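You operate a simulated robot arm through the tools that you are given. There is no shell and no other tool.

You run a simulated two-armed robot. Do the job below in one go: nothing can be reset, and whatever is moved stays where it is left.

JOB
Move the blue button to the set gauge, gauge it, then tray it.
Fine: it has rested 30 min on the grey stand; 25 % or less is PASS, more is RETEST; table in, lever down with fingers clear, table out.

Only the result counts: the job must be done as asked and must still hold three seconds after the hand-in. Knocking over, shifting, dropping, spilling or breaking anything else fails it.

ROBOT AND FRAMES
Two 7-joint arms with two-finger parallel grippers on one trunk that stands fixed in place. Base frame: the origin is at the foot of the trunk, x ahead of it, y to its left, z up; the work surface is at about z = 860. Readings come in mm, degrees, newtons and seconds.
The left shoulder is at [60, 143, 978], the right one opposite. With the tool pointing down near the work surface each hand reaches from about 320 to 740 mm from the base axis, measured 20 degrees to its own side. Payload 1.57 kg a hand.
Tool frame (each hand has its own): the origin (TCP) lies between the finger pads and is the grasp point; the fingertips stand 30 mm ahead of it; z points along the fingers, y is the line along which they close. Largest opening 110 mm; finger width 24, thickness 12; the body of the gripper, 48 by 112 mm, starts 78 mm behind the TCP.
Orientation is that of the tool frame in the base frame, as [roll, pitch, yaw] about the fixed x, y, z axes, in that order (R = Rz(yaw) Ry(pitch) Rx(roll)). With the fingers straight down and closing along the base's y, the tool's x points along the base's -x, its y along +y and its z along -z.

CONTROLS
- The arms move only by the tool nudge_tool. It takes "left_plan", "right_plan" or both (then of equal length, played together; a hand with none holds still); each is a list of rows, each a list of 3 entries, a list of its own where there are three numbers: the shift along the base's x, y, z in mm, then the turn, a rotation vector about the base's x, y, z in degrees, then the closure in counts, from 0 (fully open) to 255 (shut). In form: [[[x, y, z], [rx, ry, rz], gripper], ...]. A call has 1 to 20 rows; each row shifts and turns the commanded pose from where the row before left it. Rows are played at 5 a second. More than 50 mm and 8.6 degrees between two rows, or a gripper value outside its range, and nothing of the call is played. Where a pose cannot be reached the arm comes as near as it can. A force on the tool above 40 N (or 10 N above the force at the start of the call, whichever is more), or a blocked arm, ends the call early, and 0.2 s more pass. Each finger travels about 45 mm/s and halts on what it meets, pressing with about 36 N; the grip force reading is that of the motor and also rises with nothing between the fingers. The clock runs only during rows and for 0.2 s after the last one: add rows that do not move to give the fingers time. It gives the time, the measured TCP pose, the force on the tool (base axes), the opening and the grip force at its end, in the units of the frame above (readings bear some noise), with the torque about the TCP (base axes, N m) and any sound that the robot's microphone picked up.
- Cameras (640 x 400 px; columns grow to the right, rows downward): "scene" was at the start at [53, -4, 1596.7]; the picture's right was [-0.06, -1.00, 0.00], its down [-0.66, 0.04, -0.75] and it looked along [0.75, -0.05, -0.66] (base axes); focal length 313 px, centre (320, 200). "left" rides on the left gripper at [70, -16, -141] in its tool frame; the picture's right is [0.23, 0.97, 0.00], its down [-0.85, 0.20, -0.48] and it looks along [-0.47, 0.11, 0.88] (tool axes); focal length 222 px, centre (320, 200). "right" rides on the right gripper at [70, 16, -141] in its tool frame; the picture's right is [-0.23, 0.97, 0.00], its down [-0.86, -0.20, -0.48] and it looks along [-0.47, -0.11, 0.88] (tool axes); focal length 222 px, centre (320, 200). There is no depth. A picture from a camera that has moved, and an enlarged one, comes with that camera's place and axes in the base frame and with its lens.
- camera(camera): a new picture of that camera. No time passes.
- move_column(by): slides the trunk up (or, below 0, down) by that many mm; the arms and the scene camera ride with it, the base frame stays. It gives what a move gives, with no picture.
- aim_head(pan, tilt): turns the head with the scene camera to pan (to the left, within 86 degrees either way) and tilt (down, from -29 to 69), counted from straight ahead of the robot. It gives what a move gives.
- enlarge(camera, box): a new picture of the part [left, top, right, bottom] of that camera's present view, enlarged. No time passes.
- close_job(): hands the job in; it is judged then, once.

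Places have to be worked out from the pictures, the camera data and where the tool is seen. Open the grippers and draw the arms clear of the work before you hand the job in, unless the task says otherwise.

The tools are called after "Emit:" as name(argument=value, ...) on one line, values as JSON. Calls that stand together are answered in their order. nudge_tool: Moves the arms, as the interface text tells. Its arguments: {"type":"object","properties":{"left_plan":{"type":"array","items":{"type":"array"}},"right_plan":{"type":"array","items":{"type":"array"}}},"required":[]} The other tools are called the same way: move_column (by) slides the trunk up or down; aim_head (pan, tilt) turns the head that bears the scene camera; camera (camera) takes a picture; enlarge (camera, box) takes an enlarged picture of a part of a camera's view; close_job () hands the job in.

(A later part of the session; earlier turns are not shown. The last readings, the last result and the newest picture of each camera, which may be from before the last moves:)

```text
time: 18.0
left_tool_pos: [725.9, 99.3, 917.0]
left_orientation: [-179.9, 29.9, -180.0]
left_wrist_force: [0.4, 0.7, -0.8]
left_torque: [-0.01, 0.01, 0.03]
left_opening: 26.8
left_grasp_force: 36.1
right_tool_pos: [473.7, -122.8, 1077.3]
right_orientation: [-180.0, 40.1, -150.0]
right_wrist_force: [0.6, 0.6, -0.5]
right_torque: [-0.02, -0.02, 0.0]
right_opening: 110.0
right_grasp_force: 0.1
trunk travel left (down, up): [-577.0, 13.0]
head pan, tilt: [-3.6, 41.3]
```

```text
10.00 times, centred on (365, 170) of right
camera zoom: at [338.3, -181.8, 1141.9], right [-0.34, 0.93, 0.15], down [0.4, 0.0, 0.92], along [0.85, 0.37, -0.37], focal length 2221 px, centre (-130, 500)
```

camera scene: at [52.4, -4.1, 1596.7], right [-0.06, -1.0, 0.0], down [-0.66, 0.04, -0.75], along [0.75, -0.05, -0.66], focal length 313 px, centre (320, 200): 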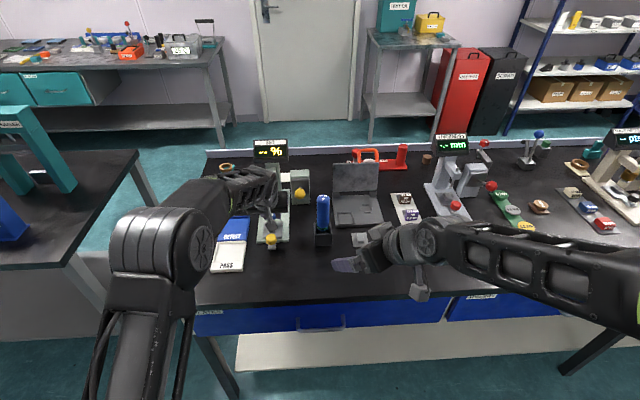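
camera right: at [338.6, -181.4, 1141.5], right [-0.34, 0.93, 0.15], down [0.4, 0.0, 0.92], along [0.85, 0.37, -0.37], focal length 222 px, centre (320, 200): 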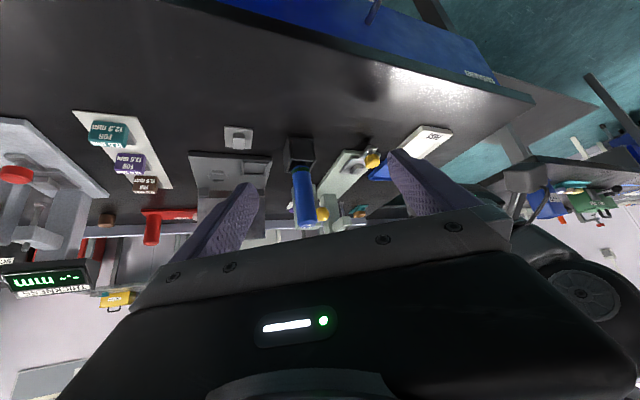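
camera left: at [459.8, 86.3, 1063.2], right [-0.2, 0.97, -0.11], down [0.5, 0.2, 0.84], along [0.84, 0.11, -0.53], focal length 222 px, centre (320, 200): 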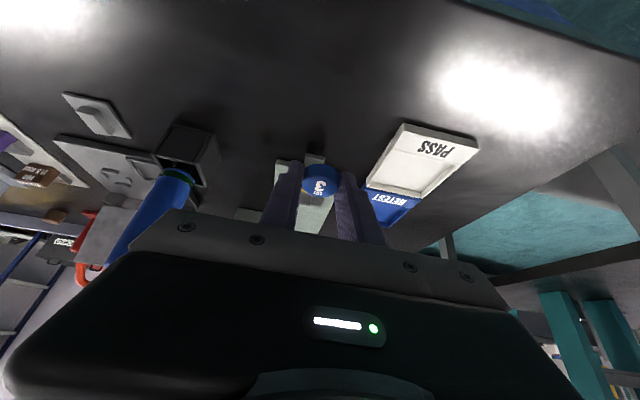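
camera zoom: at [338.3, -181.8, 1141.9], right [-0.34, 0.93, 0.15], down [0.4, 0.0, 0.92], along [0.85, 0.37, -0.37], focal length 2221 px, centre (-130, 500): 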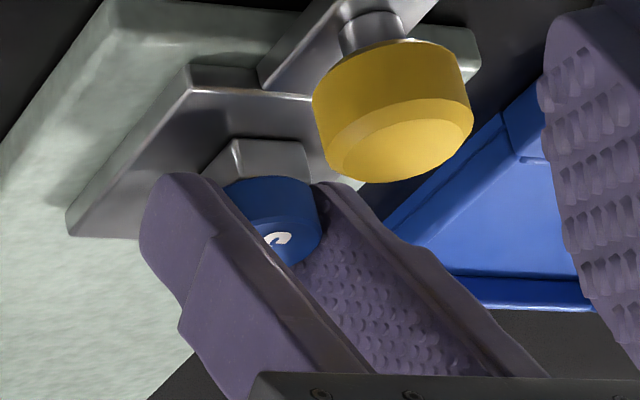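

Button and pedestal are aligned in y; I nudge +2 mm in x and continue down to contact.

Emit:
nudge_tool(left_plan=[[[2, 0, 0], [0, 0, 0], 196], [[0, 0, -1], [0, 0, 0], 196], [[0, 0, 0], [0, 0, 0], 196]])

Emit:
enlarge(camera="right", box=[345, 150, 385, 190])

```text
time: 18.8
left_tool_pos: [728.5, 99.2, 915.4]
left_orientation: [-180.0, 30.1, -179.9]
left_wrist_force: [-0.1, -0.3, 2.9]
left_torque: [-0.03, 0.0, -0.02]
left_opening: 26.9
left_grasp_force: 36.4
right_tool_pos: [472.4, -122.5, 1078.8]
right_orientation: [-180.0, 40.2, -150.0]
right_wrist_force: [0.1, 0.1, -0.9]
right_torque: [0.02, 0.0, 0.05]
right_opening: 110.0
right_grasp_force: 0.0
trunk travel left (down, up): [-577.0, 13.0]
head pan, tilt: [-3.6, 41.3]
```

```text
10.00 times, centred on (365, 170) of right
camera zoom: at [337.9, -181.9, 1142.0], right [-0.34, 0.93, 0.15], down [0.4, 0.0, 0.92], along [0.85, 0.37, -0.37], focal length 2221 px, centre (-130, 500)
```

zoom: 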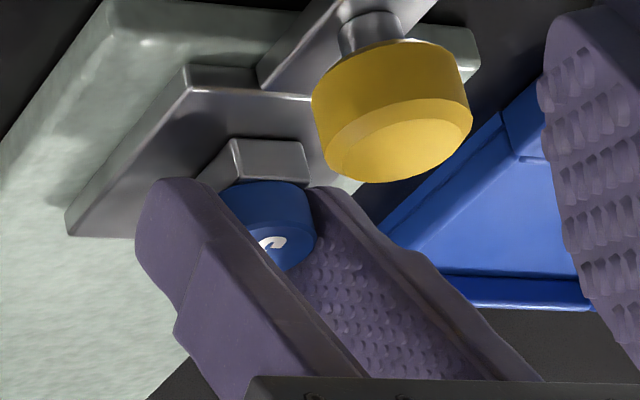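

A light +2.9 N shows the button is seated on the pedestal. I open the fingers slowly and check.

Emit:
nudge_tool(left_plan=[[[0, 0, 0], [0, 0, 0], 185], [[0, 0, 0], [0, 0, 0], 170], [[0, 0, 0], [0, 0, 0], 150], [[0, 0, 0], [0, 0, 0], 135], [[0, 0, 0], [0, 0, 0], 135]])

Emit:
enlarge(camera="right", box=[345, 150, 385, 190])

Emit:
enlarge(camera="left", box=[270, 120, 370, 200])

```text
time: 20.0
left_tool_pos: [729.0, 99.0, 914.9]
left_orientation: [180.0, 30.0, 180.0]
left_wrist_force: [-0.2, 0.4, 0.3]
left_torque: [-0.01, -0.04, -0.01]
left_opening: 51.9
left_grasp_force: 0.1
right_tool_pos: [472.8, -123.2, 1078.8]
right_orientation: [-180.0, 40.1, -150.0]
right_wrist_force: [0.2, -0.9, -0.5]
right_torque: [-0.06, -0.01, 0.03]
right_opening: 110.0
right_grasp_force: 0.1
trunk travel left (down, up): [-577.0, 13.0]
head pan, tilt: [-3.6, 41.3]
```

```text
10.00 times, centred on (365, 170) of right
camera zoom: at [338.3, -181.8, 1141.9], right [-0.34, 0.93, 0.15], down [0.4, 0.0, 0.92], along [0.85, 0.37, -0.37], focal length 2221 px, centre (-130, 500)
```

zoom: 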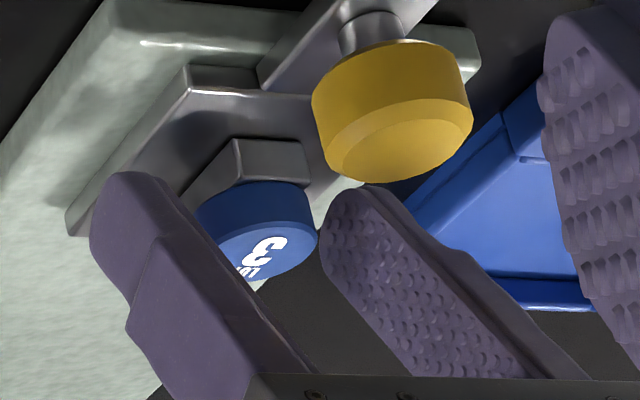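

```text
5.00 times, centred on (320, 160) of left
camera zoom: at [597.5, 82.5, 1002.0], right [-0.2, 0.97, -0.11], down [0.5, 0.2, 0.84], along [0.84, 0.11, -0.53], focal length 1111 px, centre (320, 400)
```

zoom: 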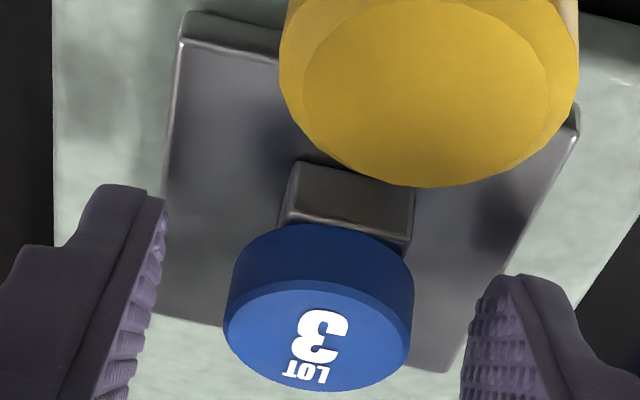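

The button stands centred on the pedestal. I lift the left hand straight up, and move back above the yellow knob (≈[681, 100], top z≈909).

Emit:
nudge_tool(left_plan=[[[0, 0, 10], [0, 0, 0], 130], [[0, 0, 20], [0, 0, 0], 125], [[0, 0, 20], [0, 0, 0], 125], [[-28, 0.5, 5], [0, 0, 0], 125], [[-30, 0.5, 0], [0, 0, 0], 125], [[0, 0, 0], [0, 0, 0], 125]])

Emit:
camera(camera="left")

Emit:
enlarge(camera="right", box=[330, 130, 400, 190])

```text
time: 21.4
left_tool_pos: [670.9, 101.7, 967.8]
left_orientation: [180.0, 30.1, -179.9]
left_wrist_force: [0.3, 0.1, 0.6]
left_torque: [0.0, -0.01, 0.01]
left_opening: 55.6
left_grasp_force: 0.0
right_tool_pos: [472.8, -123.0, 1079.8]
right_orientation: [180.0, 40.1, -150.0]
right_wrist_force: [0.3, 0.0, 0.1]
right_torque: [0.02, 0.05, -0.02]
right_opening: 110.1
right_grasp_force: 0.0
trunk travel left (down, up): [-577.0, 13.0]
head pan, tilt: [-3.6, 41.3]
```

```text
taken
camera left: at [539.8, 84.9, 1055.8], right [-0.2, 0.97, -0.11], down [0.5, 0.2, 0.84], along [0.84, 0.11, -0.53], focal length 222 px, centre (320, 200)
```

left: 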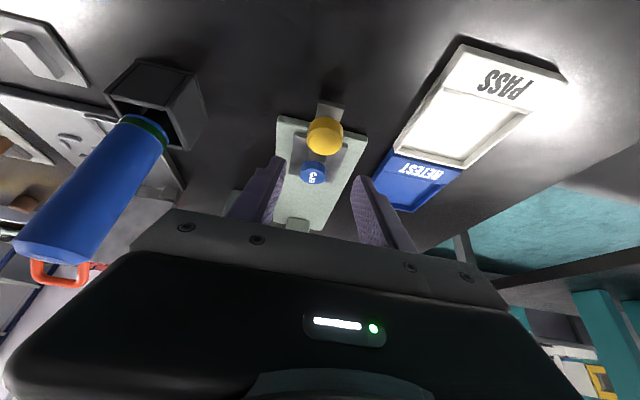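

```text
6.67 times, centred on (365, 160) of right
camera zoom: at [338.5, -181.8, 1141.8], right [-0.34, 0.93, 0.15], down [0.4, 0.0, 0.92], along [0.85, 0.37, -0.37], focal length 1481 px, centre (20, 467)
```

zoom: 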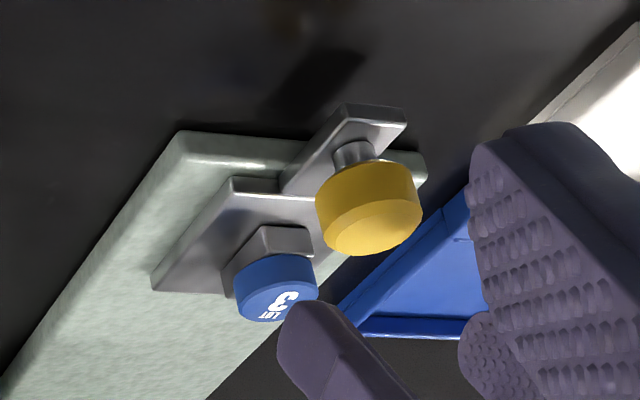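

I enlarge the left view for a finer fix of the knob and the trays.

Emit:
enlarge(camera="left", box=[270, 95, 370, 195])

Emit:
enlarge(camera="left", box=[370, 25, 580, 225])

```text
4.00 times, centred on (320, 145) of left
camera zoom: at [539.8, 84.9, 1055.8], right [-0.2, 0.97, -0.11], down [0.5, 0.2, 0.84], along [0.84, 0.11, -0.53], focal length 888 px, centre (320, 420)
```

zoom: 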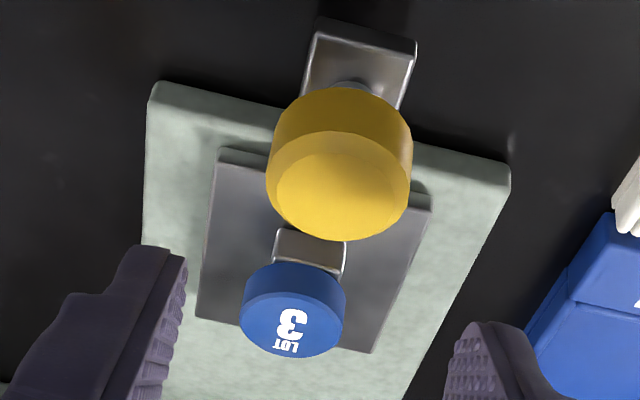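

```text
2.00 times, centred on (475, 125) of left
camera zoom: at [539.8, 84.9, 1055.8], right [-0.2, 0.97, -0.11], down [0.5, 0.2, 0.84], along [0.84, 0.11, -0.53], focal length 444 px, centre (10, 350)
```

zoom: 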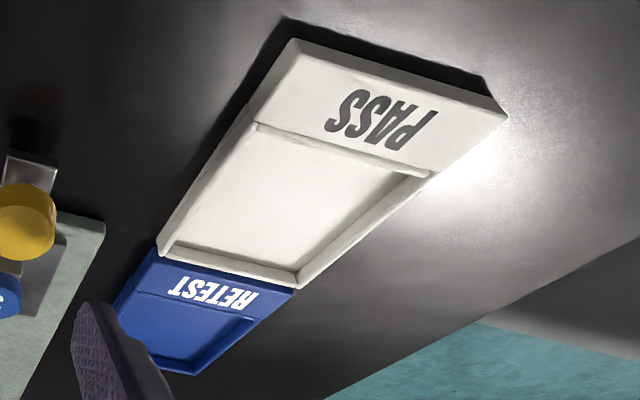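

Knob centre ≈ [680, 100]. I lower over it with the fingers open, then close on it.

Emit:
nudge_tool(left_plan=[[[0, -0.8, -20], [0, 0, 0], 125], [[0, -0.8, -18], [0, 0, 0], 125], [[0, 0, -12], [0, 0, 0], 125], [[0, 0, 0], [0, 0, 0], 125]])

Emit:
enlarge(camera="left", box=[240, 90, 400, 210])

Emit:
enlarge(camera="right", box=[330, 130, 400, 190])

```text
time: 22.4
left_tool_pos: [670.2, 97.2, 920.2]
left_orientation: [180.0, 30.1, 180.0]
left_wrist_force: [0.0, 0.2, 0.3]
left_torque: [-0.01, 0.01, -0.01]
left_opening: 56.1
left_grasp_force: 0.1
right_tool_pos: [471.3, -123.2, 1078.8]
right_orientation: [-180.0, 40.0, -150.0]
right_wrist_force: [-0.1, -0.2, 0.4]
right_torque: [0.0, 0.01, -0.03]
right_opening: 109.9
right_grasp_force: 0.1
trunk travel left (down, up): [-577.0, 13.0]
head pan, tilt: [-3.6, 41.3]
```

```text
3.33 times, centred on (320, 150) of left
camera zoom: at [539.7, 81.6, 1007.7], right [-0.2, 0.97, -0.11], down [0.5, 0.2, 0.84], along [0.84, 0.11, -0.53], focal length 740 px, centre (320, 367)
```

zoom: 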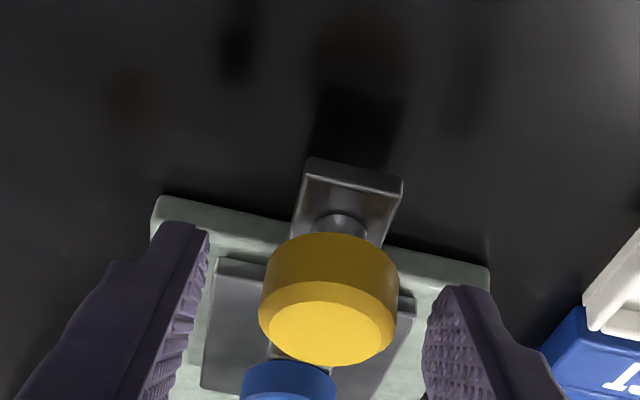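

```text
6.67 times, centred on (365, 160) of right
camera zoom: at [338.1, -181.8, 1142.0], right [-0.34, 0.93, 0.15], down [0.4, 0.0, 0.92], along [0.85, 0.37, -0.37], focal length 1481 px, centre (20, 467)
```

zoom: 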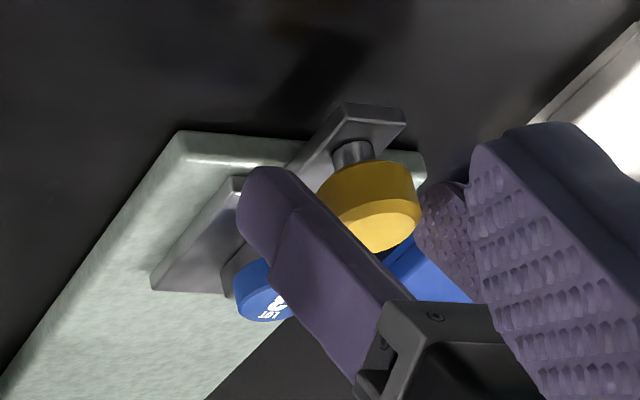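

The knob is ~3 mm to +y of the finger centre; I correct and close on it.

Emit:
nudge_tool(left_plan=[[[0, 2.5, -2], [0, 0, 0], 125], [[0, 0, 0], [0, 0, 0], 150], [[0, 0, 0], [0, 0, 0], 170], [[0, 0, 0], [0, 0, 0], 183], [[0, 0, 0], [0, 0, 0], 190], [[0, 0, 0], [0, 0, 0], 190]])

Emit:
enlarge(camera="left", box=[240, 90, 400, 210])

Emit:
enlarge(camera="right", box=[330, 130, 400, 190])

```text
time: 23.8
left_tool_pos: [670.4, 99.8, 918.8]
left_orientation: [179.9, 30.0, 180.0]
left_wrist_force: [-0.3, -3.8, -2.0]
left_torque: [-0.08, -0.02, -0.06]
left_opening: 31.9
left_grasp_force: 29.3
right_tool_pos: [473.6, -123.9, 1079.7]
right_orientation: [180.0, 40.0, -150.1]
right_wrist_force: [0.3, 0.3, 0.1]
right_torque: [0.03, -0.02, 0.02]
right_opening: 109.9
right_grasp_force: 0.1
trunk travel left (down, up): [-577.0, 13.0]
head pan, tilt: [-3.6, 41.3]
```

```text
3.33 times, centred on (320, 150) of left
camera zoom: at [539.6, 83.6, 1005.3], right [-0.2, 0.97, -0.11], down [0.5, 0.2, 0.84], along [0.84, 0.11, -0.53], focal length 740 px, centre (320, 367)
```

zoom: 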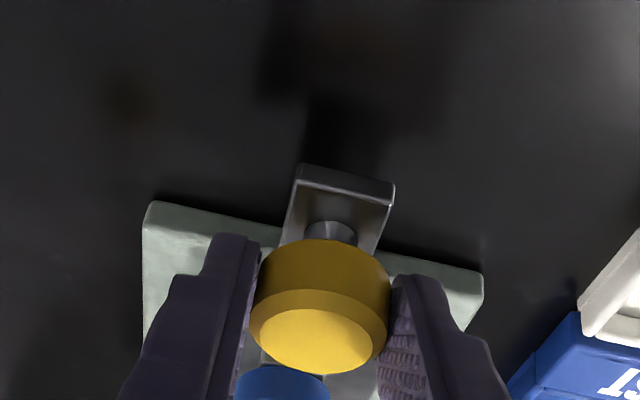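

```text
6.67 times, centred on (365, 160) of right
camera zoom: at [338.3, -182.2, 1141.8], right [-0.34, 0.93, 0.15], down [0.4, 0.0, 0.92], along [0.85, 0.37, -0.37], focal length 1481 px, centre (20, 467)
```

zoom: 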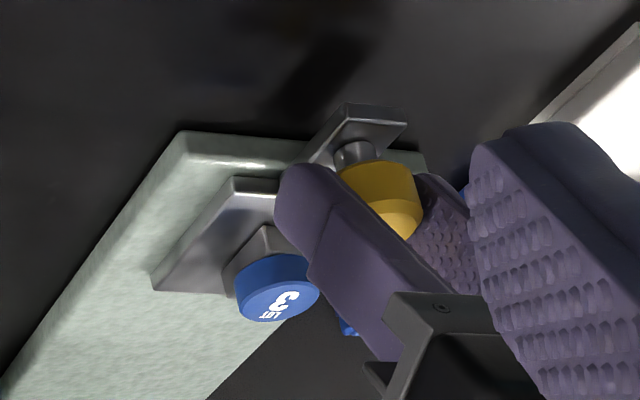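

The knob is held (31.9 mm). I ease the small side force and push the table in a first 12 mm, reading the force.

Emit:
nudge_tool(left_plan=[[[0, -0.8, 0], [0, 0, 0], 192], [[2, 0, 0], [0, 0, 0], 192], [[4, 0, 0], [0, 0, 0], 192], [[4, 0, 0], [0, 0, 0], 192], [[2, 0, 0], [0, 0, 0], 192], [[0, 0, 0], [0, 0, 0], 192]])

Emit:
enlarge(camera="right", box=[330, 130, 400, 190])

```text
time: 25.2
left_tool_pos: [682.9, 100.3, 918.8]
left_orientation: [-180.0, 30.0, 179.9]
left_wrist_force: [-1.3, -2.0, 2.1]
left_torque: [0.05, 1.24, -0.02]
left_opening: 31.5
left_grasp_force: 40.2
right_tool_pos: [473.8, -124.3, 1078.2]
right_orientation: [179.9, 40.1, -150.0]
right_wrist_force: [-0.3, -0.1, 0.0]
right_torque: [-0.01, 0.0, -0.02]
right_opening: 109.9
right_grasp_force: 0.0
trunk travel left (down, up): [-577.0, 13.0]
head pan, tilt: [-3.6, 41.3]
```

```text
6.67 times, centred on (365, 160) of right
camera zoom: at [338.2, -182.0, 1142.0], right [-0.34, 0.93, 0.15], down [0.4, 0.0, 0.92], along [0.85, 0.37, -0.37], focal length 1481 px, centre (20, 467)
```

zoom: 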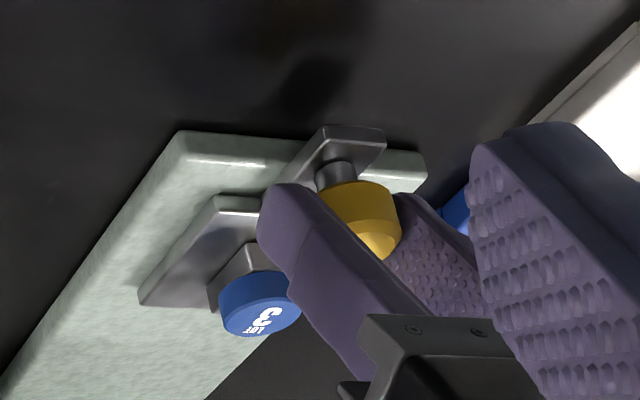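

The table slides freely with the base fixed and the button riding along. I continue inward ~85 mm.

Emit:
nudge_tool(left_plan=[[[3, 0, 0], [0, 0, 0], 192], [[5, 0, 0], [0, 0, 0], 192], [[5, 0.1, 0], [0, 0, 0], 192], [[5, 0, 0], [0, 0, 0], 192], [[5, 0.1, 0], [0, 0, 0], 192], [[5, 0, 0], [0, 0, 0], 192], [[5, 0.1, 0], [0, 0, 0], 192], [[5, 0, 0], [0, 0, 0], 192], [[5, 0.1, 0], [0, 0, 0], 192], [[5, 0, 0], [0, 0, 0], 192], [[5, 0.1, 0], [0, 0, 0], 192], [[5, 0, 0], [0, 0, 0], 192], [[5, 0.1, 0], [0, 0, 0], 192], [[5, 0, 0], [0, 0, 0], 192], [[5, 0, 0], [0, 0, 0], 192], [[5, 0, 0], [0, 0, 0], 192], [[4, 0, 0], [0, 0, 0], 192], [[3, 0, 0], [0, 0, 0], 192], [[0, 0, 0], [0, 0, 0], 192]])

Emit:
enlarge(camera="right", box=[300, 140, 400, 230])

Emit:
camera(camera="scene")

Emit:
camera(camera="left")

```text
time: 29.2
left_tool_pos: [767.7, 99.0, 918.8]
left_orientation: [-180.0, 30.1, 180.0]
left_wrist_force: [-0.2, -4.2, -0.8]
left_torque: [-0.04, 0.69, -0.14]
left_opening: 31.9
left_grasp_force: 40.4
right_tool_pos: [472.7, -122.4, 1078.2]
right_orientation: [180.0, 40.1, -150.1]
right_wrist_force: [0.0, 0.0, 0.4]
right_torque: [0.04, 0.03, 0.01]
right_opening: 110.0
right_grasp_force: 0.0
trunk travel left (down, up): [-577.0, 13.0]
head pan, tilt: [-3.6, 41.3]
```

```text
4.44 times, centred on (350, 185) of right
camera zoom: at [338.4, -182.3, 1141.8], right [-0.34, 0.93, 0.15], down [0.4, 0.0, 0.92], along [0.85, 0.37, -0.37], focal length 987 px, centre (187, 267)
```

zoom: 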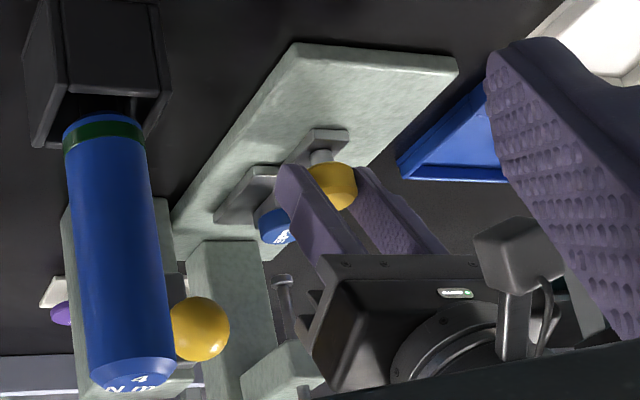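

```text
taken
camera scene: at [53.2, -4.7, 1596.7], right [-0.06, -1.0, 0.0], down [-0.66, 0.04, -0.75], along [0.75, -0.05, -0.66], focal length 313 px, centre (320, 200)
```

scene: 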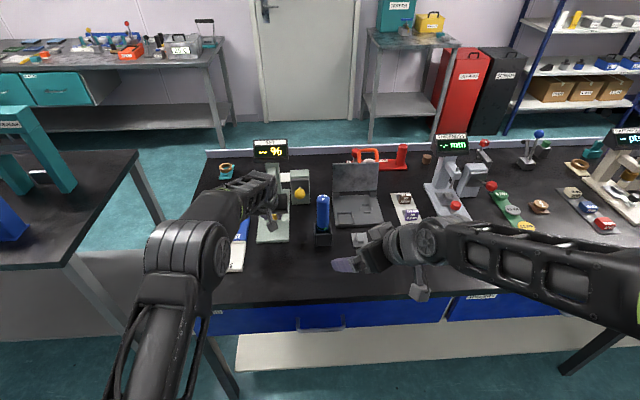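

```text
taken
camera left: at [636.7, 83.6, 1005.2], right [-0.2, 0.97, -0.11], down [0.5, 0.2, 0.84], along [0.84, 0.11, -0.53], focal length 222 px, centre (320, 200)
```

left: 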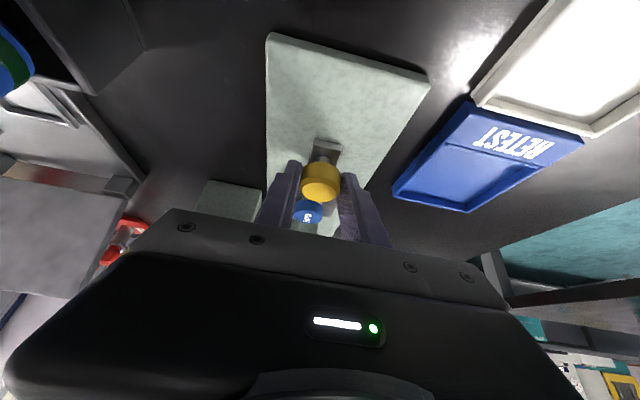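

97 mm travelled, about 15 mm expected to go. I continue in finer steps, watching for the stop.

Emit:
nudge_tool(left_plan=[[[0, -0.5, 0], [0, 0, 0], 192], [[3, 0, 0], [0, 0, 0], 192], [[3, 0, 0], [0, 0, 0], 192], [[2, 0, 0], [0, 0, 0], 192], [[0, 0, 0], [0, 0, 0], 192]])

Emit:
enlarge(camera="left", box=[260, 140, 380, 240])

```text
time: 30.4
left_tool_pos: [774.9, 100.2, 918.7]
left_orientation: [180.0, 30.0, 180.0]
left_wrist_force: [1.8, -3.9, -1.4]
left_torque: [0.04, 0.01, 0.0]
left_opening: 31.5
left_grasp_force: 40.1
right_tool_pos: [473.0, -124.4, 1079.6]
right_orientation: [-179.9, 40.1, -150.0]
right_wrist_force: [0.4, 0.3, -0.1]
right_torque: [-0.01, 0.05, 0.0]
right_opening: 110.1
right_grasp_force: 0.0
trunk travel left (down, up): [-577.0, 13.0]
head pan, tilt: [-3.6, 41.3]
```

```text
4.00 times, centred on (320, 190) of left
camera zoom: at [644.6, 83.4, 1005.3], right [-0.2, 0.97, -0.11], down [0.5, 0.2, 0.84], along [0.84, 0.11, -0.53], focal length 888 px, centre (320, 240)
```

zoom: 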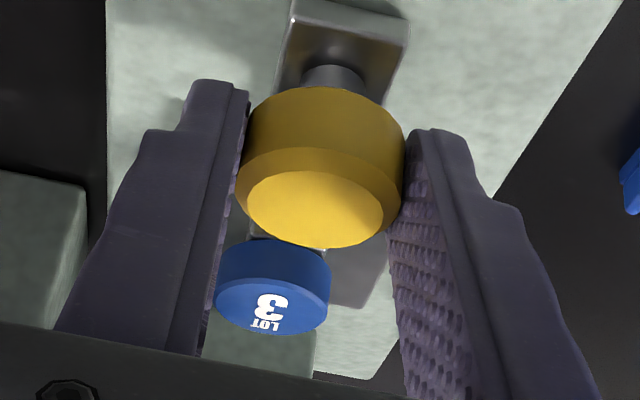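

Force is still small; the table keeps moving. I continue in 2 mm steps.

Emit:
nudge_tool(left_plan=[[[2, -0.6, 0], [0, 0, 0], 192], [[2, 0, 0], [0, 0, 0], 192], [[1.5, 0, 0], [0, 0, 0], 192], [[0, 0, 0], [0, 0, 0], 192]])

```text
time: 31.4
left_tool_pos: [780.3, 99.2, 919.2]
left_orientation: [179.9, 30.0, 179.9]
left_wrist_force: [-1.3, -0.6, 2.0]
left_torque: [-0.02, 0.11, 0.05]
left_opening: 31.5
left_grasp_force: 40.4
right_tool_pos: [472.8, -122.8, 1079.6]
right_orientation: [-180.0, 40.1, -150.1]
right_wrist_force: [-0.7, -0.2, -0.5]
right_torque: [0.03, 0.02, 0.0]
right_opening: 110.0
right_grasp_force: 0.0
trunk travel left (down, up): [-577.0, 13.0]
head pan, tilt: [-3.6, 41.3]
```

110 mm travelled with no stop yet; I go on in small steps.

Emit:
nudge_tool(left_plan=[[[1.5, 0, 0], [0, 0, 0], 192], [[1.5, 0, 0], [0, 0, 0], 192], [[0, 0, 0], [0, 0, 0], 192]])

Emit:
enlarge(camera="right", box=[300, 140, 400, 230])

Emit:
enlarge(camera="left", box=[260, 140, 380, 240])

```text
time: 32.2
left_tool_pos: [781.7, 100.1, 916.2]
left_orientation: [180.0, 29.7, -179.9]
left_wrist_force: [-20.2, 0.0, -0.6]
left_torque: [-0.04, 0.24, -0.09]
left_opening: 31.5
left_grasp_force: 40.7
right_tool_pos: [471.1, -122.4, 1078.8]
right_orientation: [-179.8, 40.1, -150.0]
right_wrist_force: [-0.1, 0.5, 0.9]
right_torque: [-0.04, 0.04, 0.0]
right_opening: 109.9
right_grasp_force: 0.0
trunk travel left (down, up): [-577.0, 13.0]
head pan, tilt: [-3.6, 41.3]
```

```text
4.44 times, centred on (350, 185) of right
camera zoom: at [336.3, -181.7, 1142.5], right [-0.34, 0.93, 0.15], down [0.4, 0.0, 0.92], along [0.85, 0.37, -0.37], focal length 987 px, centre (187, 267)
```

zoom: 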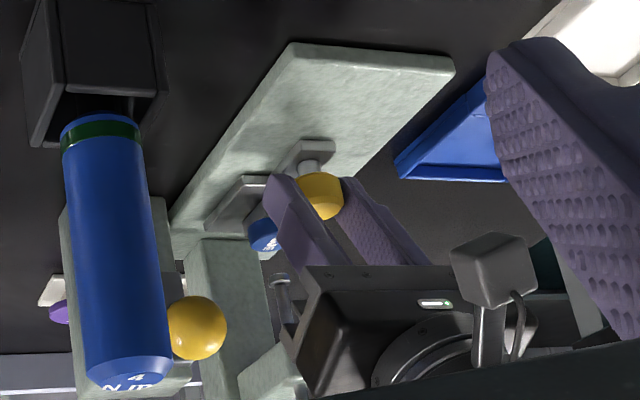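

```text
4.00 times, centred on (320, 190) of left
camera zoom: at [650.1, 83.3, 1005.9], right [-0.2, 0.97, -0.11], down [0.5, 0.2, 0.84], along [0.84, 0.11, -0.53], focal length 888 px, centre (320, 240)
```

zoom: 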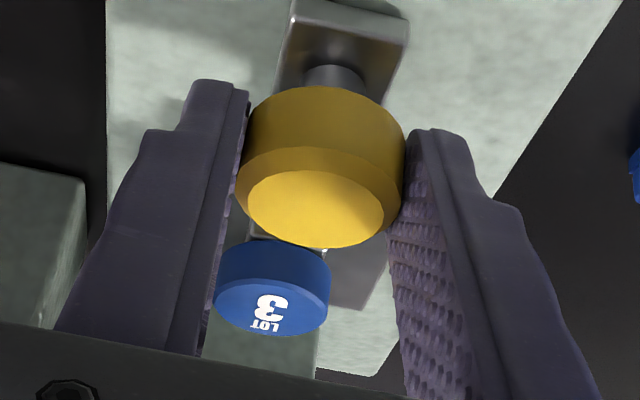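

The stop is reached (−20 N) at 112 mm travel, matching the foot position. I relieve the push, then open the fingers.

Emit:
nudge_tool(left_plan=[[[-0.9, 0, 0], [0, 0, 0], 192], [[0, 0, 0], [0, 0, 0], 192], [[0, 0, 0], [0, 0, 0], 175], [[0, 0, 0], [0, 0, 0], 150], [[0, 0, 0], [0, 0, 0], 125], [[0, 0, 0], [0, 0, 0], 120]])

Emit:
enlarge(camera="left", box=[260, 140, 380, 240])

```text
time: 33.6
left_tool_pos: [782.8, 98.6, 919.1]
left_orientation: [180.0, 30.0, -180.0]
left_wrist_force: [0.6, 0.2, -0.2]
left_torque: [-0.01, -0.03, 0.0]
left_opening: 58.2
left_grasp_force: 0.1
right_tool_pos: [472.3, -124.6, 1079.1]
right_orientation: [180.0, 40.1, -150.0]
right_wrist_force: [0.5, -0.2, 0.7]
right_torque: [-0.01, -0.03, 0.04]
right_opening: 110.0
right_grasp_force: 0.0
trunk travel left (down, up): [-577.0, 13.0]
head pan, tilt: [-3.6, 41.3]
```

```text
4.00 times, centred on (320, 190) of left
camera zoom: at [652.0, 83.3, 1005.9], right [-0.2, 0.97, -0.11], down [0.5, 0.2, 0.84], along [0.84, 0.11, -0.53], focal length 888 px, centre (320, 240)
```

zoom: 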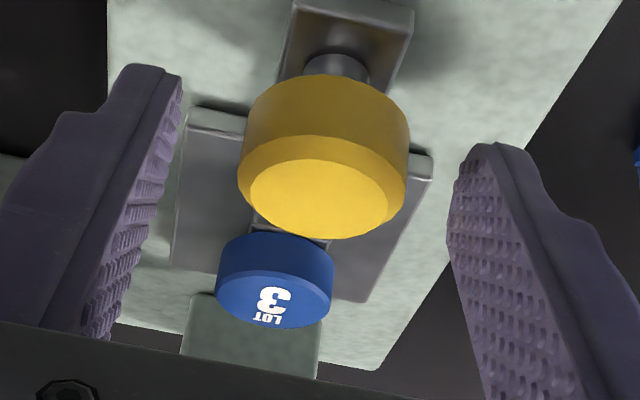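

Released. I withdraw the left hand up and back, well clear of the gauge, and look at the scene.

Emit:
nudge_tool(left_plan=[[[-10, 0, 17], [0, 0, 0], 120], [[-20, 0, 34], [0, 0, 0], 100], [[-35, 0, 25], [0, 0, 0], 80], [[-45, 0, 10], [0, 0, 0], 60], [[-45, 0, 10], [0, 0, 0], 40], [[-40, 10, 10], [0, 0, 0], 0], [[-35, 30, 10], [0, 0, 0], 0], [[-30, 35, 10], [0, 0, 0], 0], [[-30, 35, 10], [0, 0, 0], 0], [[-30, 35, 10], [0, 0, 0], 0], [[-10, 35, 10], [0, 0, 0], 0], [[0, 30, 0], [0, 0, 0], 0], [[0, 0, 0], [0, 0, 0], 0]])

Emit:
camera(camera="scene")

Emit:
enlarge(camera="scene", box=[240, 135, 340, 255])

Emit:
enlarge(camera="right", box=[300, 140, 400, 230])

```text
time: 36.4
left_tool_pos: [451.7, 309.8, 1076.6]
left_orientation: [-180.0, 30.0, -180.0]
left_wrist_force: [0.3, 0.3, 0.1]
left_torque: [-0.01, -0.04, 0.0]
left_opening: 110.3
left_grasp_force: 0.1
right_tool_pos: [472.7, -123.4, 1078.8]
right_orientation: [-179.9, 40.0, -150.0]
right_wrist_force: [0.4, 0.5, 0.8]
right_torque: [0.05, 0.01, -0.02]
right_opening: 109.9
right_grasp_force: 0.0
trunk travel left (down, up): [-577.0, 13.0]
head pan, tilt: [-3.6, 41.3]
```

```text
taken
camera scene: at [53.0, -4.2, 1596.7], right [-0.06, -1.0, 0.0], down [-0.66, 0.04, -0.75], along [0.75, -0.05, -0.66], focal length 313 px, centre (320, 200)
```

scene: 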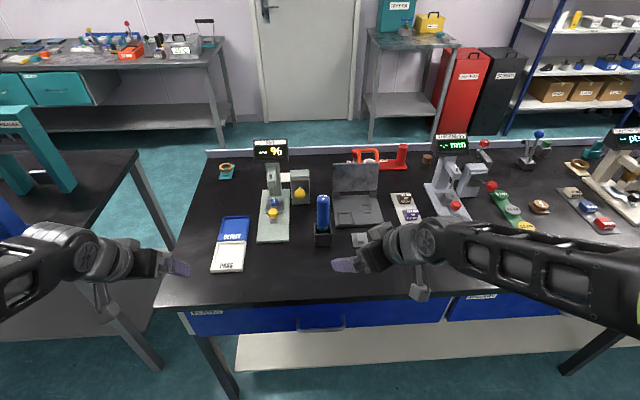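

```text
3.33 times, centred on (290, 195) of scene
camera zoom: at [53.0, -4.2, 1596.7], right [-0.06, -1.0, 0.0], down [-0.66, 0.04, -0.75], along [0.75, -0.05, -0.66], focal length 1043 px, centre (420, 217)
```

zoom: 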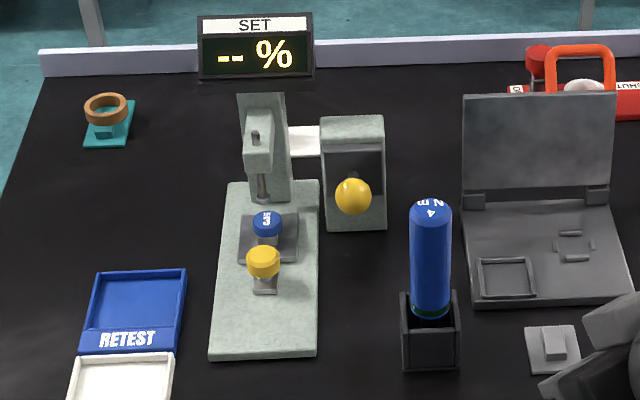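

```text
4.44 times, centred on (350, 185) of right
camera zoom: at [338.2, -181.9, 1141.9], right [-0.34, 0.93, 0.15], down [0.4, 0.0, 0.92], along [0.85, 0.37, -0.37], focal length 987 px, centre (187, 267)
```

zoom: 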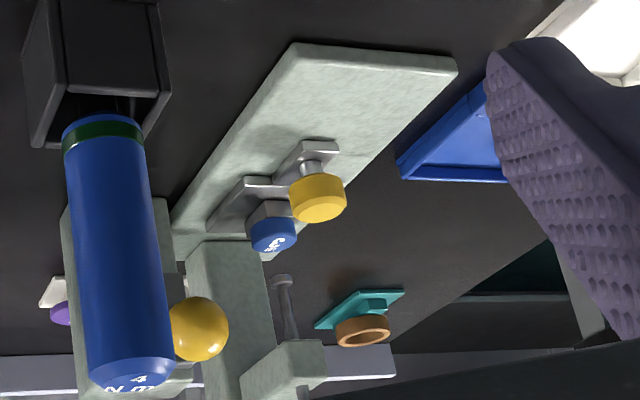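

The table is in and the button sits under the foot (≈[849, 100]). The lever ball triangulates to ≈[783, 10.5, 985], r≈16, with its rod running down to the box. I bring the left hand, closed, tilted 60° forward and yawed −35° so its underside can press the ball without nearing the foot or the cylinder, and look first.

Emit:
nudge_tool(left_plan=[[[26.5, -26, 2], [0, -7.5, 0], 60], [[26.5, -26, 2], [0, -7.5, 0], 120], [[26.5, -26, 2], [0, -7.5, 0], 180], [[26.5, -26, 2], [0, -7.5, 0], 220], [[26.5, -26, 0], [0, 0, -7], 255], [[26.5, -26, 0], [0, 0, -7], 255], [[26.5, -26, 0], [0, 0, -7], 255], [[26.5, -26, 0], [0, 0, -7], 255], [[20, -20, 0], [0, 0, -7], 255], [[0, 0, 0], [0, 0, 0], 255]])

Emit:
camera(camera="left")

Emit:
camera(camera="scene")

Emit:
camera(camera="right")

```text
time: 38.6
left_tool_pos: [685.9, 82.4, 1082.8]
left_orientation: [-179.9, 60.1, 145.1]
left_wrist_force: [-0.6, -0.1, 0.1]
left_torque: [-0.01, 0.04, 0.02]
left_opening: 0.0
left_grasp_force: 21.2
right_tool_pos: [471.2, -122.6, 1080.2]
right_orientation: [-180.0, 40.1, -150.0]
right_wrist_force: [0.2, -0.1, -0.2]
right_torque: [-0.03, -0.02, 0.0]
right_opening: 110.3
right_grasp_force: 0.1
trunk travel left (down, up): [-577.0, 13.0]
head pan, tilt: [-3.6, 41.3]
```

```text
taken
camera left: at [547.5, 159.2, 1092.4], right [0.47, 0.86, -0.2], down [0.12, 0.16, 0.98], along [0.88, -0.48, -0.03], focal length 222 px, centre (320, 200)
```

left: 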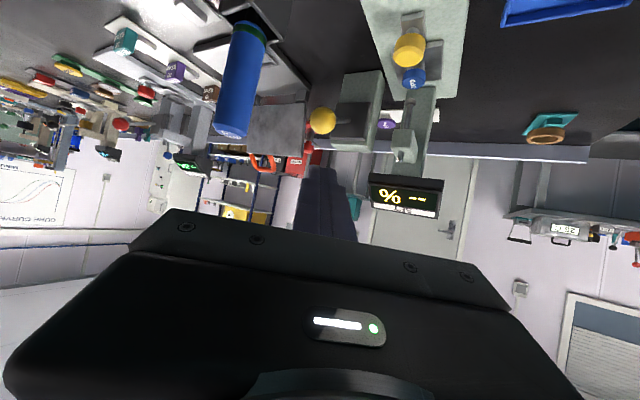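

```text
taken
camera scene: at [52.6, -3.5, 1596.7], right [-0.06, -1.0, 0.0], down [-0.66, 0.04, -0.75], along [0.75, -0.05, -0.66], focal length 313 px, centre (320, 200)
```

scene: 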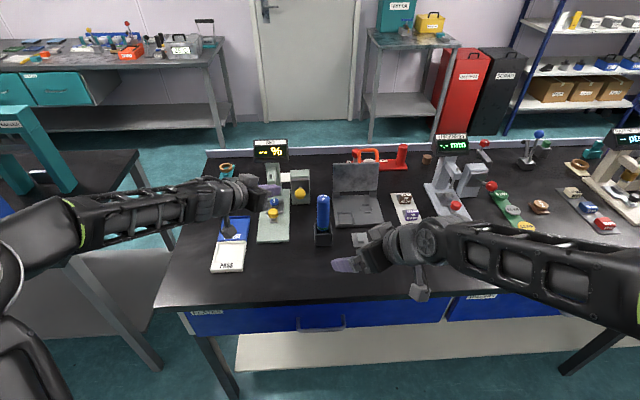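

```text
taken
camera right: at [338.0, -181.4, 1142.1], right [-0.34, 0.93, 0.15], down [0.4, 0.0, 0.92], along [0.85, 0.37, -0.37], focal length 222 px, centre (320, 200)
```

right: 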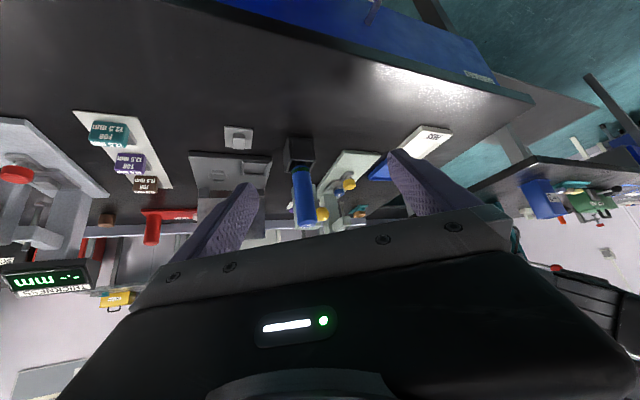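

A good look at the lever from the left camera; I enlarge it.

Emit:
enlarge(camera="left", box=[290, 60, 450, 200])

Emit:
enlarge(camera="scene", box=[240, 135, 340, 255])

```text
2.86 times, centred on (370, 130) of left
camera zoom: at [547.5, 159.2, 1092.4], right [0.47, 0.86, -0.2], down [0.12, 0.16, 0.98], along [0.88, -0.48, -0.03], focal length 635 px, centre (177, 400)
```

zoom: 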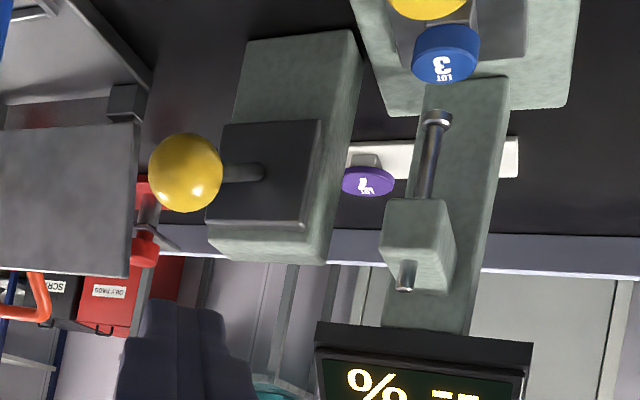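

```text
3.33 times, centred on (290, 195) of scene
camera zoom: at [52.6, -3.5, 1596.7], right [-0.06, -1.0, 0.0], down [-0.66, 0.04, -0.75], along [0.75, -0.05, -0.66], focal length 1043 px, centre (420, 217)
```

zoom: 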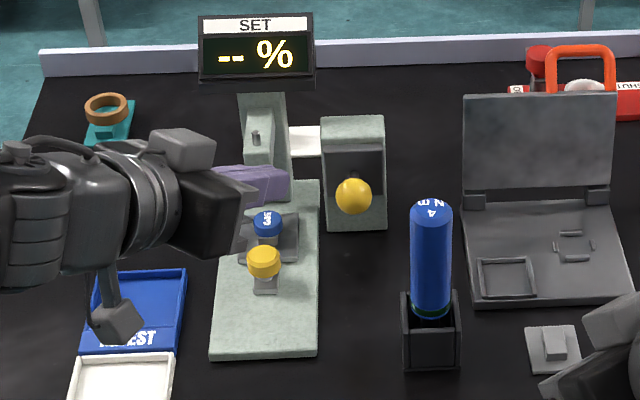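

The lever: rod comes out of the pad at ≈[864, 11, 949] up to the ball at [785, 11, 983]. I move the closed fingers to just above the ball.

Emit:
nudge_tool(left_plan=[[[25, -18, -5], [0, 0, 0], 255], [[25, -18, -10], [0, 0, 0], 255], [[25, -18, -12], [0, 0, 0], 255], [[25, -18, -14], [0, 0, 0], 255], [[0, 0, 0], [0, 0, 0], 255]])

Emit:
camera(camera="left")

Emit:
enlarge(camera="scene", box=[240, 135, 340, 255])

Emit:
enlarge(camera="right", box=[290, 140, 390, 240])

```text
time: 39.8
left_tool_pos: [785.4, 10.5, 1040.3]
left_orientation: [-180.0, 60.2, 145.1]
left_wrist_force: [-0.2, 0.5, 0.2]
left_torque: [0.03, -0.02, 0.02]
left_opening: 0.0
left_grasp_force: 21.2
right_tool_pos: [472.9, -123.0, 1080.2]
right_orientation: [-180.0, 40.1, -150.1]
right_wrist_force: [-0.2, 0.9, -0.3]
right_torque: [-0.02, -0.01, -0.04]
right_opening: 110.3
right_grasp_force: 0.0
trunk travel left (down, up): [-577.0, 13.0]
head pan, tilt: [-3.6, 41.3]
```

```text
taken
camera left: at [647.0, 87.2, 1050.9], right [0.47, 0.86, -0.2], down [0.12, 0.16, 0.98], along [0.88, -0.48, -0.03], focal length 222 px, centre (320, 200)
```

left: 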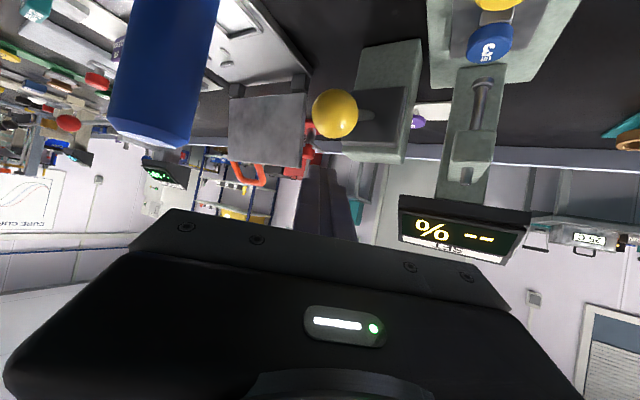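

```text
3.33 times, centred on (290, 195) of scene
camera zoom: at [52.5, -3.6, 1596.7], right [-0.06, -1.0, 0.0], down [-0.66, 0.04, -0.75], along [0.75, -0.05, -0.66], focal length 1043 px, centre (420, 217)
```

zoom: 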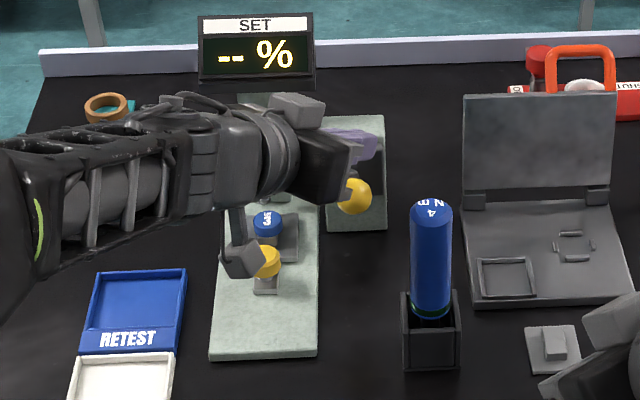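

```text
4.00 times, centred on (340, 190) of right
camera zoom: at [337.9, -181.5, 1142.1], right [-0.34, 0.93, 0.15], down [0.4, 0.0, 0.92], along [0.85, 0.37, -0.37], focal length 888 px, centre (240, 240)
```

zoom: 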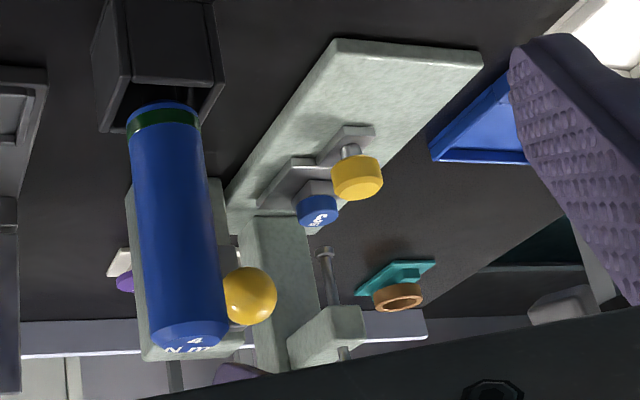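

Fingers are above the ball, clear of cylinder and foot. I lower until first contact, reading the force.

Emit:
nudge_tool(left_plan=[[[0, 0, -8], [0, 0, 0], 255], [[0, 0, -8], [0, 0, 0], 255], [[0, 0, -6], [0, 0, 0], 255], [[0, 0, -3], [0, 0, 0], 255], [[0, 0, 0], [0, 0, 0], 255]])

Emit:
enlarge(camera="left", box=[270, 60, 430, 220])

Emit:
enlarge(camera="right", box=[290, 140, 390, 240])

```text
time: 41.0
left_tool_pos: [784.9, 9.4, 1017.5]
left_orientation: [-179.9, 60.0, 145.1]
left_wrist_force: [-0.6, 0.6, 0.4]
left_torque: [-0.02, 0.03, -0.02]
left_opening: 0.2
left_grasp_force: 21.2
right_tool_pos: [472.7, -123.5, 1080.1]
right_orientation: [-180.0, 40.1, -150.0]
right_wrist_force: [-0.3, -0.3, -0.6]
right_torque: [-0.03, 0.0, -0.01]
right_opening: 109.8
right_grasp_force: 0.0
trunk travel left (down, up): [-577.0, 13.0]
head pan, tilt: [-3.6, 41.3]
```

```text
2.50 times, centred on (350, 140) of left
camera zoom: at [646.8, 86.0, 1026.4], right [0.47, 0.86, -0.2], down [0.12, 0.16, 0.98], along [0.88, -0.48, -0.04], focal length 555 px, centre (245, 350)
```

zoom: 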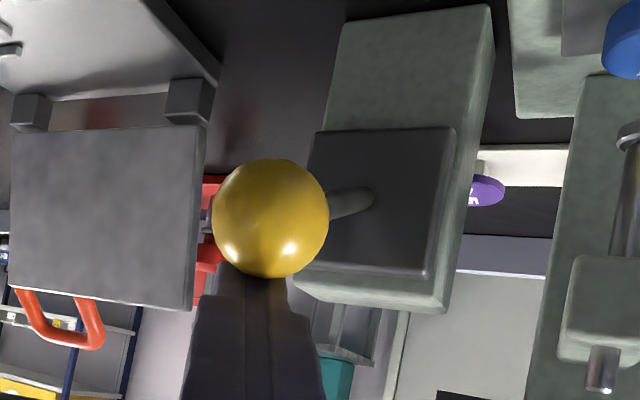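

```text
4.00 times, centred on (340, 190) of right
camera zoom: at [338.3, -181.8, 1141.9], right [-0.34, 0.93, 0.15], down [0.4, 0.0, 0.92], along [0.85, 0.37, -0.37], focal length 888 px, centre (240, 240)
```

zoom: 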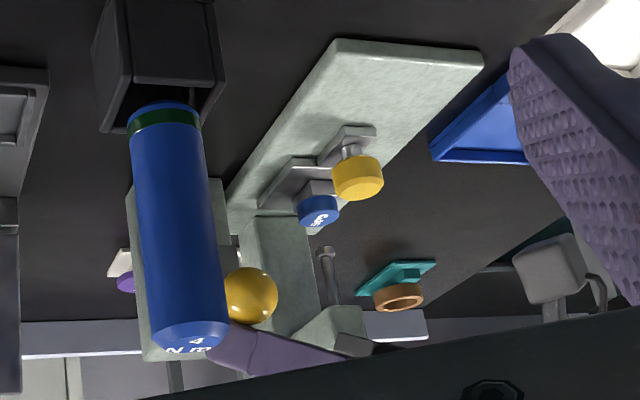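

Nearly touching and well centred on the ball. I press downward in steps, watching force and display.

Emit:
nudge_tool(left_plan=[[[0, 0, -3], [0, 0, 0], 255], [[0, 0, -3], [0, 0, 0], 255], [[0, 0, -4], [0, 0, 0], 255], [[0, 0, 0], [0, 0, 0], 255]])

Emit:
enlarge(camera="left", box=[270, 60, 430, 220])

```text
time: 42.0
left_tool_pos: [785.5, 9.0, 1006.4]
left_orientation: [180.0, 60.0, 145.0]
left_wrist_force: [-0.1, -1.5, 0.7]
left_torque: [-0.01, -0.03, 0.02]
left_opening: 0.2
left_grasp_force: 21.4
right_tool_pos: [472.4, -122.8, 1079.7]
right_orientation: [-179.8, 40.1, -150.0]
right_wrist_force: [-0.3, 0.5, 0.4]
right_torque: [0.0, 0.0, 0.02]
right_opening: 110.2
right_grasp_force: 0.0
trunk travel left (down, up): [-577.0, 13.0]
head pan, tilt: [-3.6, 41.3]
```

```text
2.50 times, centred on (350, 140) of left
camera zoom: at [647.0, 85.9, 1016.0], right [0.47, 0.86, -0.2], down [0.12, 0.16, 0.98], along [0.88, -0.48, -0.04], focal length 555 px, centre (245, 350)
```

zoom: 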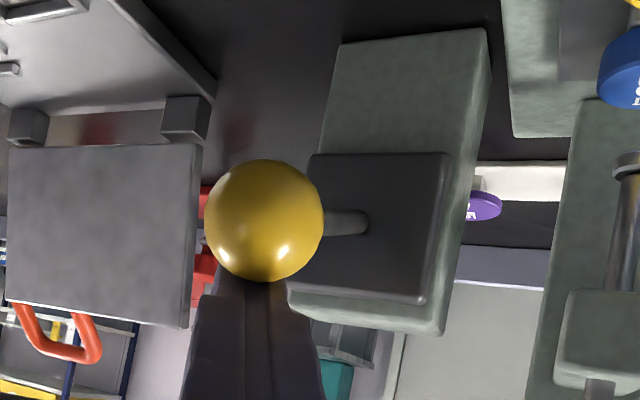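

The ball is following with little resistance. I continue pressing down.

Emit:
nudge_tool(left_plan=[[[-0.5, 0, -4], [0, 0, 0], 255], [[-0.5, 0, -4], [0, 0, 0], 255], [[-0.5, 0, -4], [0, 0, 0], 255], [[-0.5, 0, -4], [0, 0, 0], 255], [[0, 0, -4], [0, 0, 0], 255], [[0, 0, 0], [0, 0, 0], 255]])

Emit:
camera(camera="left")

Emit:
enlarge(camera="scene", box=[240, 135, 340, 255])

Emit:
enlarge(camera="right", box=[290, 140, 390, 240])

```text
time: 43.4
left_tool_pos: [781.5, 8.6, 985.2]
left_orientation: [-180.0, 60.0, 145.1]
left_wrist_force: [0.7, -0.1, 2.0]
left_torque: [0.01, -0.01, -0.01]
left_opening: 0.0
left_grasp_force: 21.6
right_tool_pos: [473.1, -123.2, 1079.4]
right_orientation: [179.9, 40.1, -149.9]
right_wrist_force: [0.8, -1.0, -0.3]
right_torque: [0.03, 0.01, 0.04]
right_opening: 110.1
right_grasp_force: 0.0
trunk travel left (down, up): [-577.0, 13.0]
head pan, tilt: [-3.6, 41.3]
```

```text
taken
camera left: at [644.6, 86.3, 995.9], right [0.47, 0.86, -0.2], down [0.12, 0.16, 0.98], along [0.88, -0.48, -0.04], focal length 222 px, centre (320, 200)
```

left: 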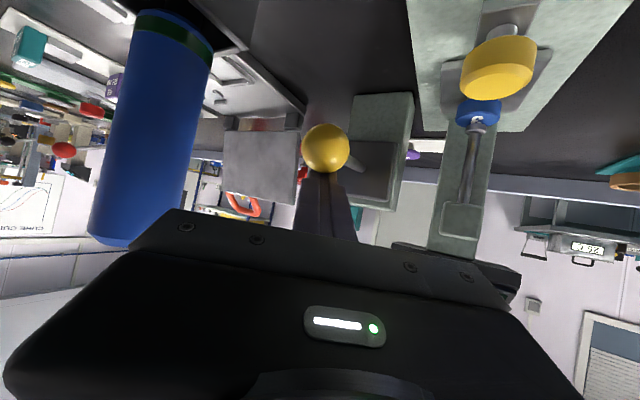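

```text
3.33 times, centred on (290, 195) of scene
camera zoom: at [52.8, -4.1, 1596.7], right [-0.06, -1.0, 0.0], down [-0.66, 0.04, -0.75], along [0.75, -0.05, -0.66], focal length 1043 px, centre (420, 217)
```

zoom: 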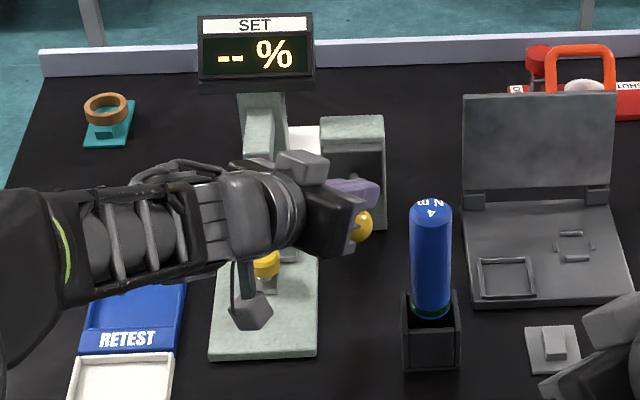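

```text
4.00 times, centred on (340, 190) of right
camera zoom: at [338.1, -181.8, 1141.9], right [-0.34, 0.93, 0.15], down [0.4, 0.0, 0.92], along [0.85, 0.37, -0.37], focal length 888 px, centre (240, 240)
```

zoom: 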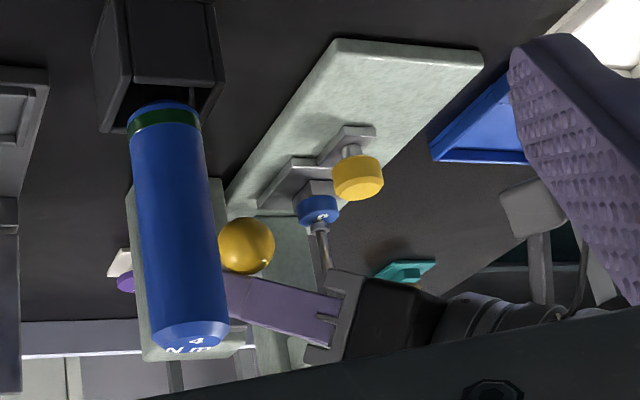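

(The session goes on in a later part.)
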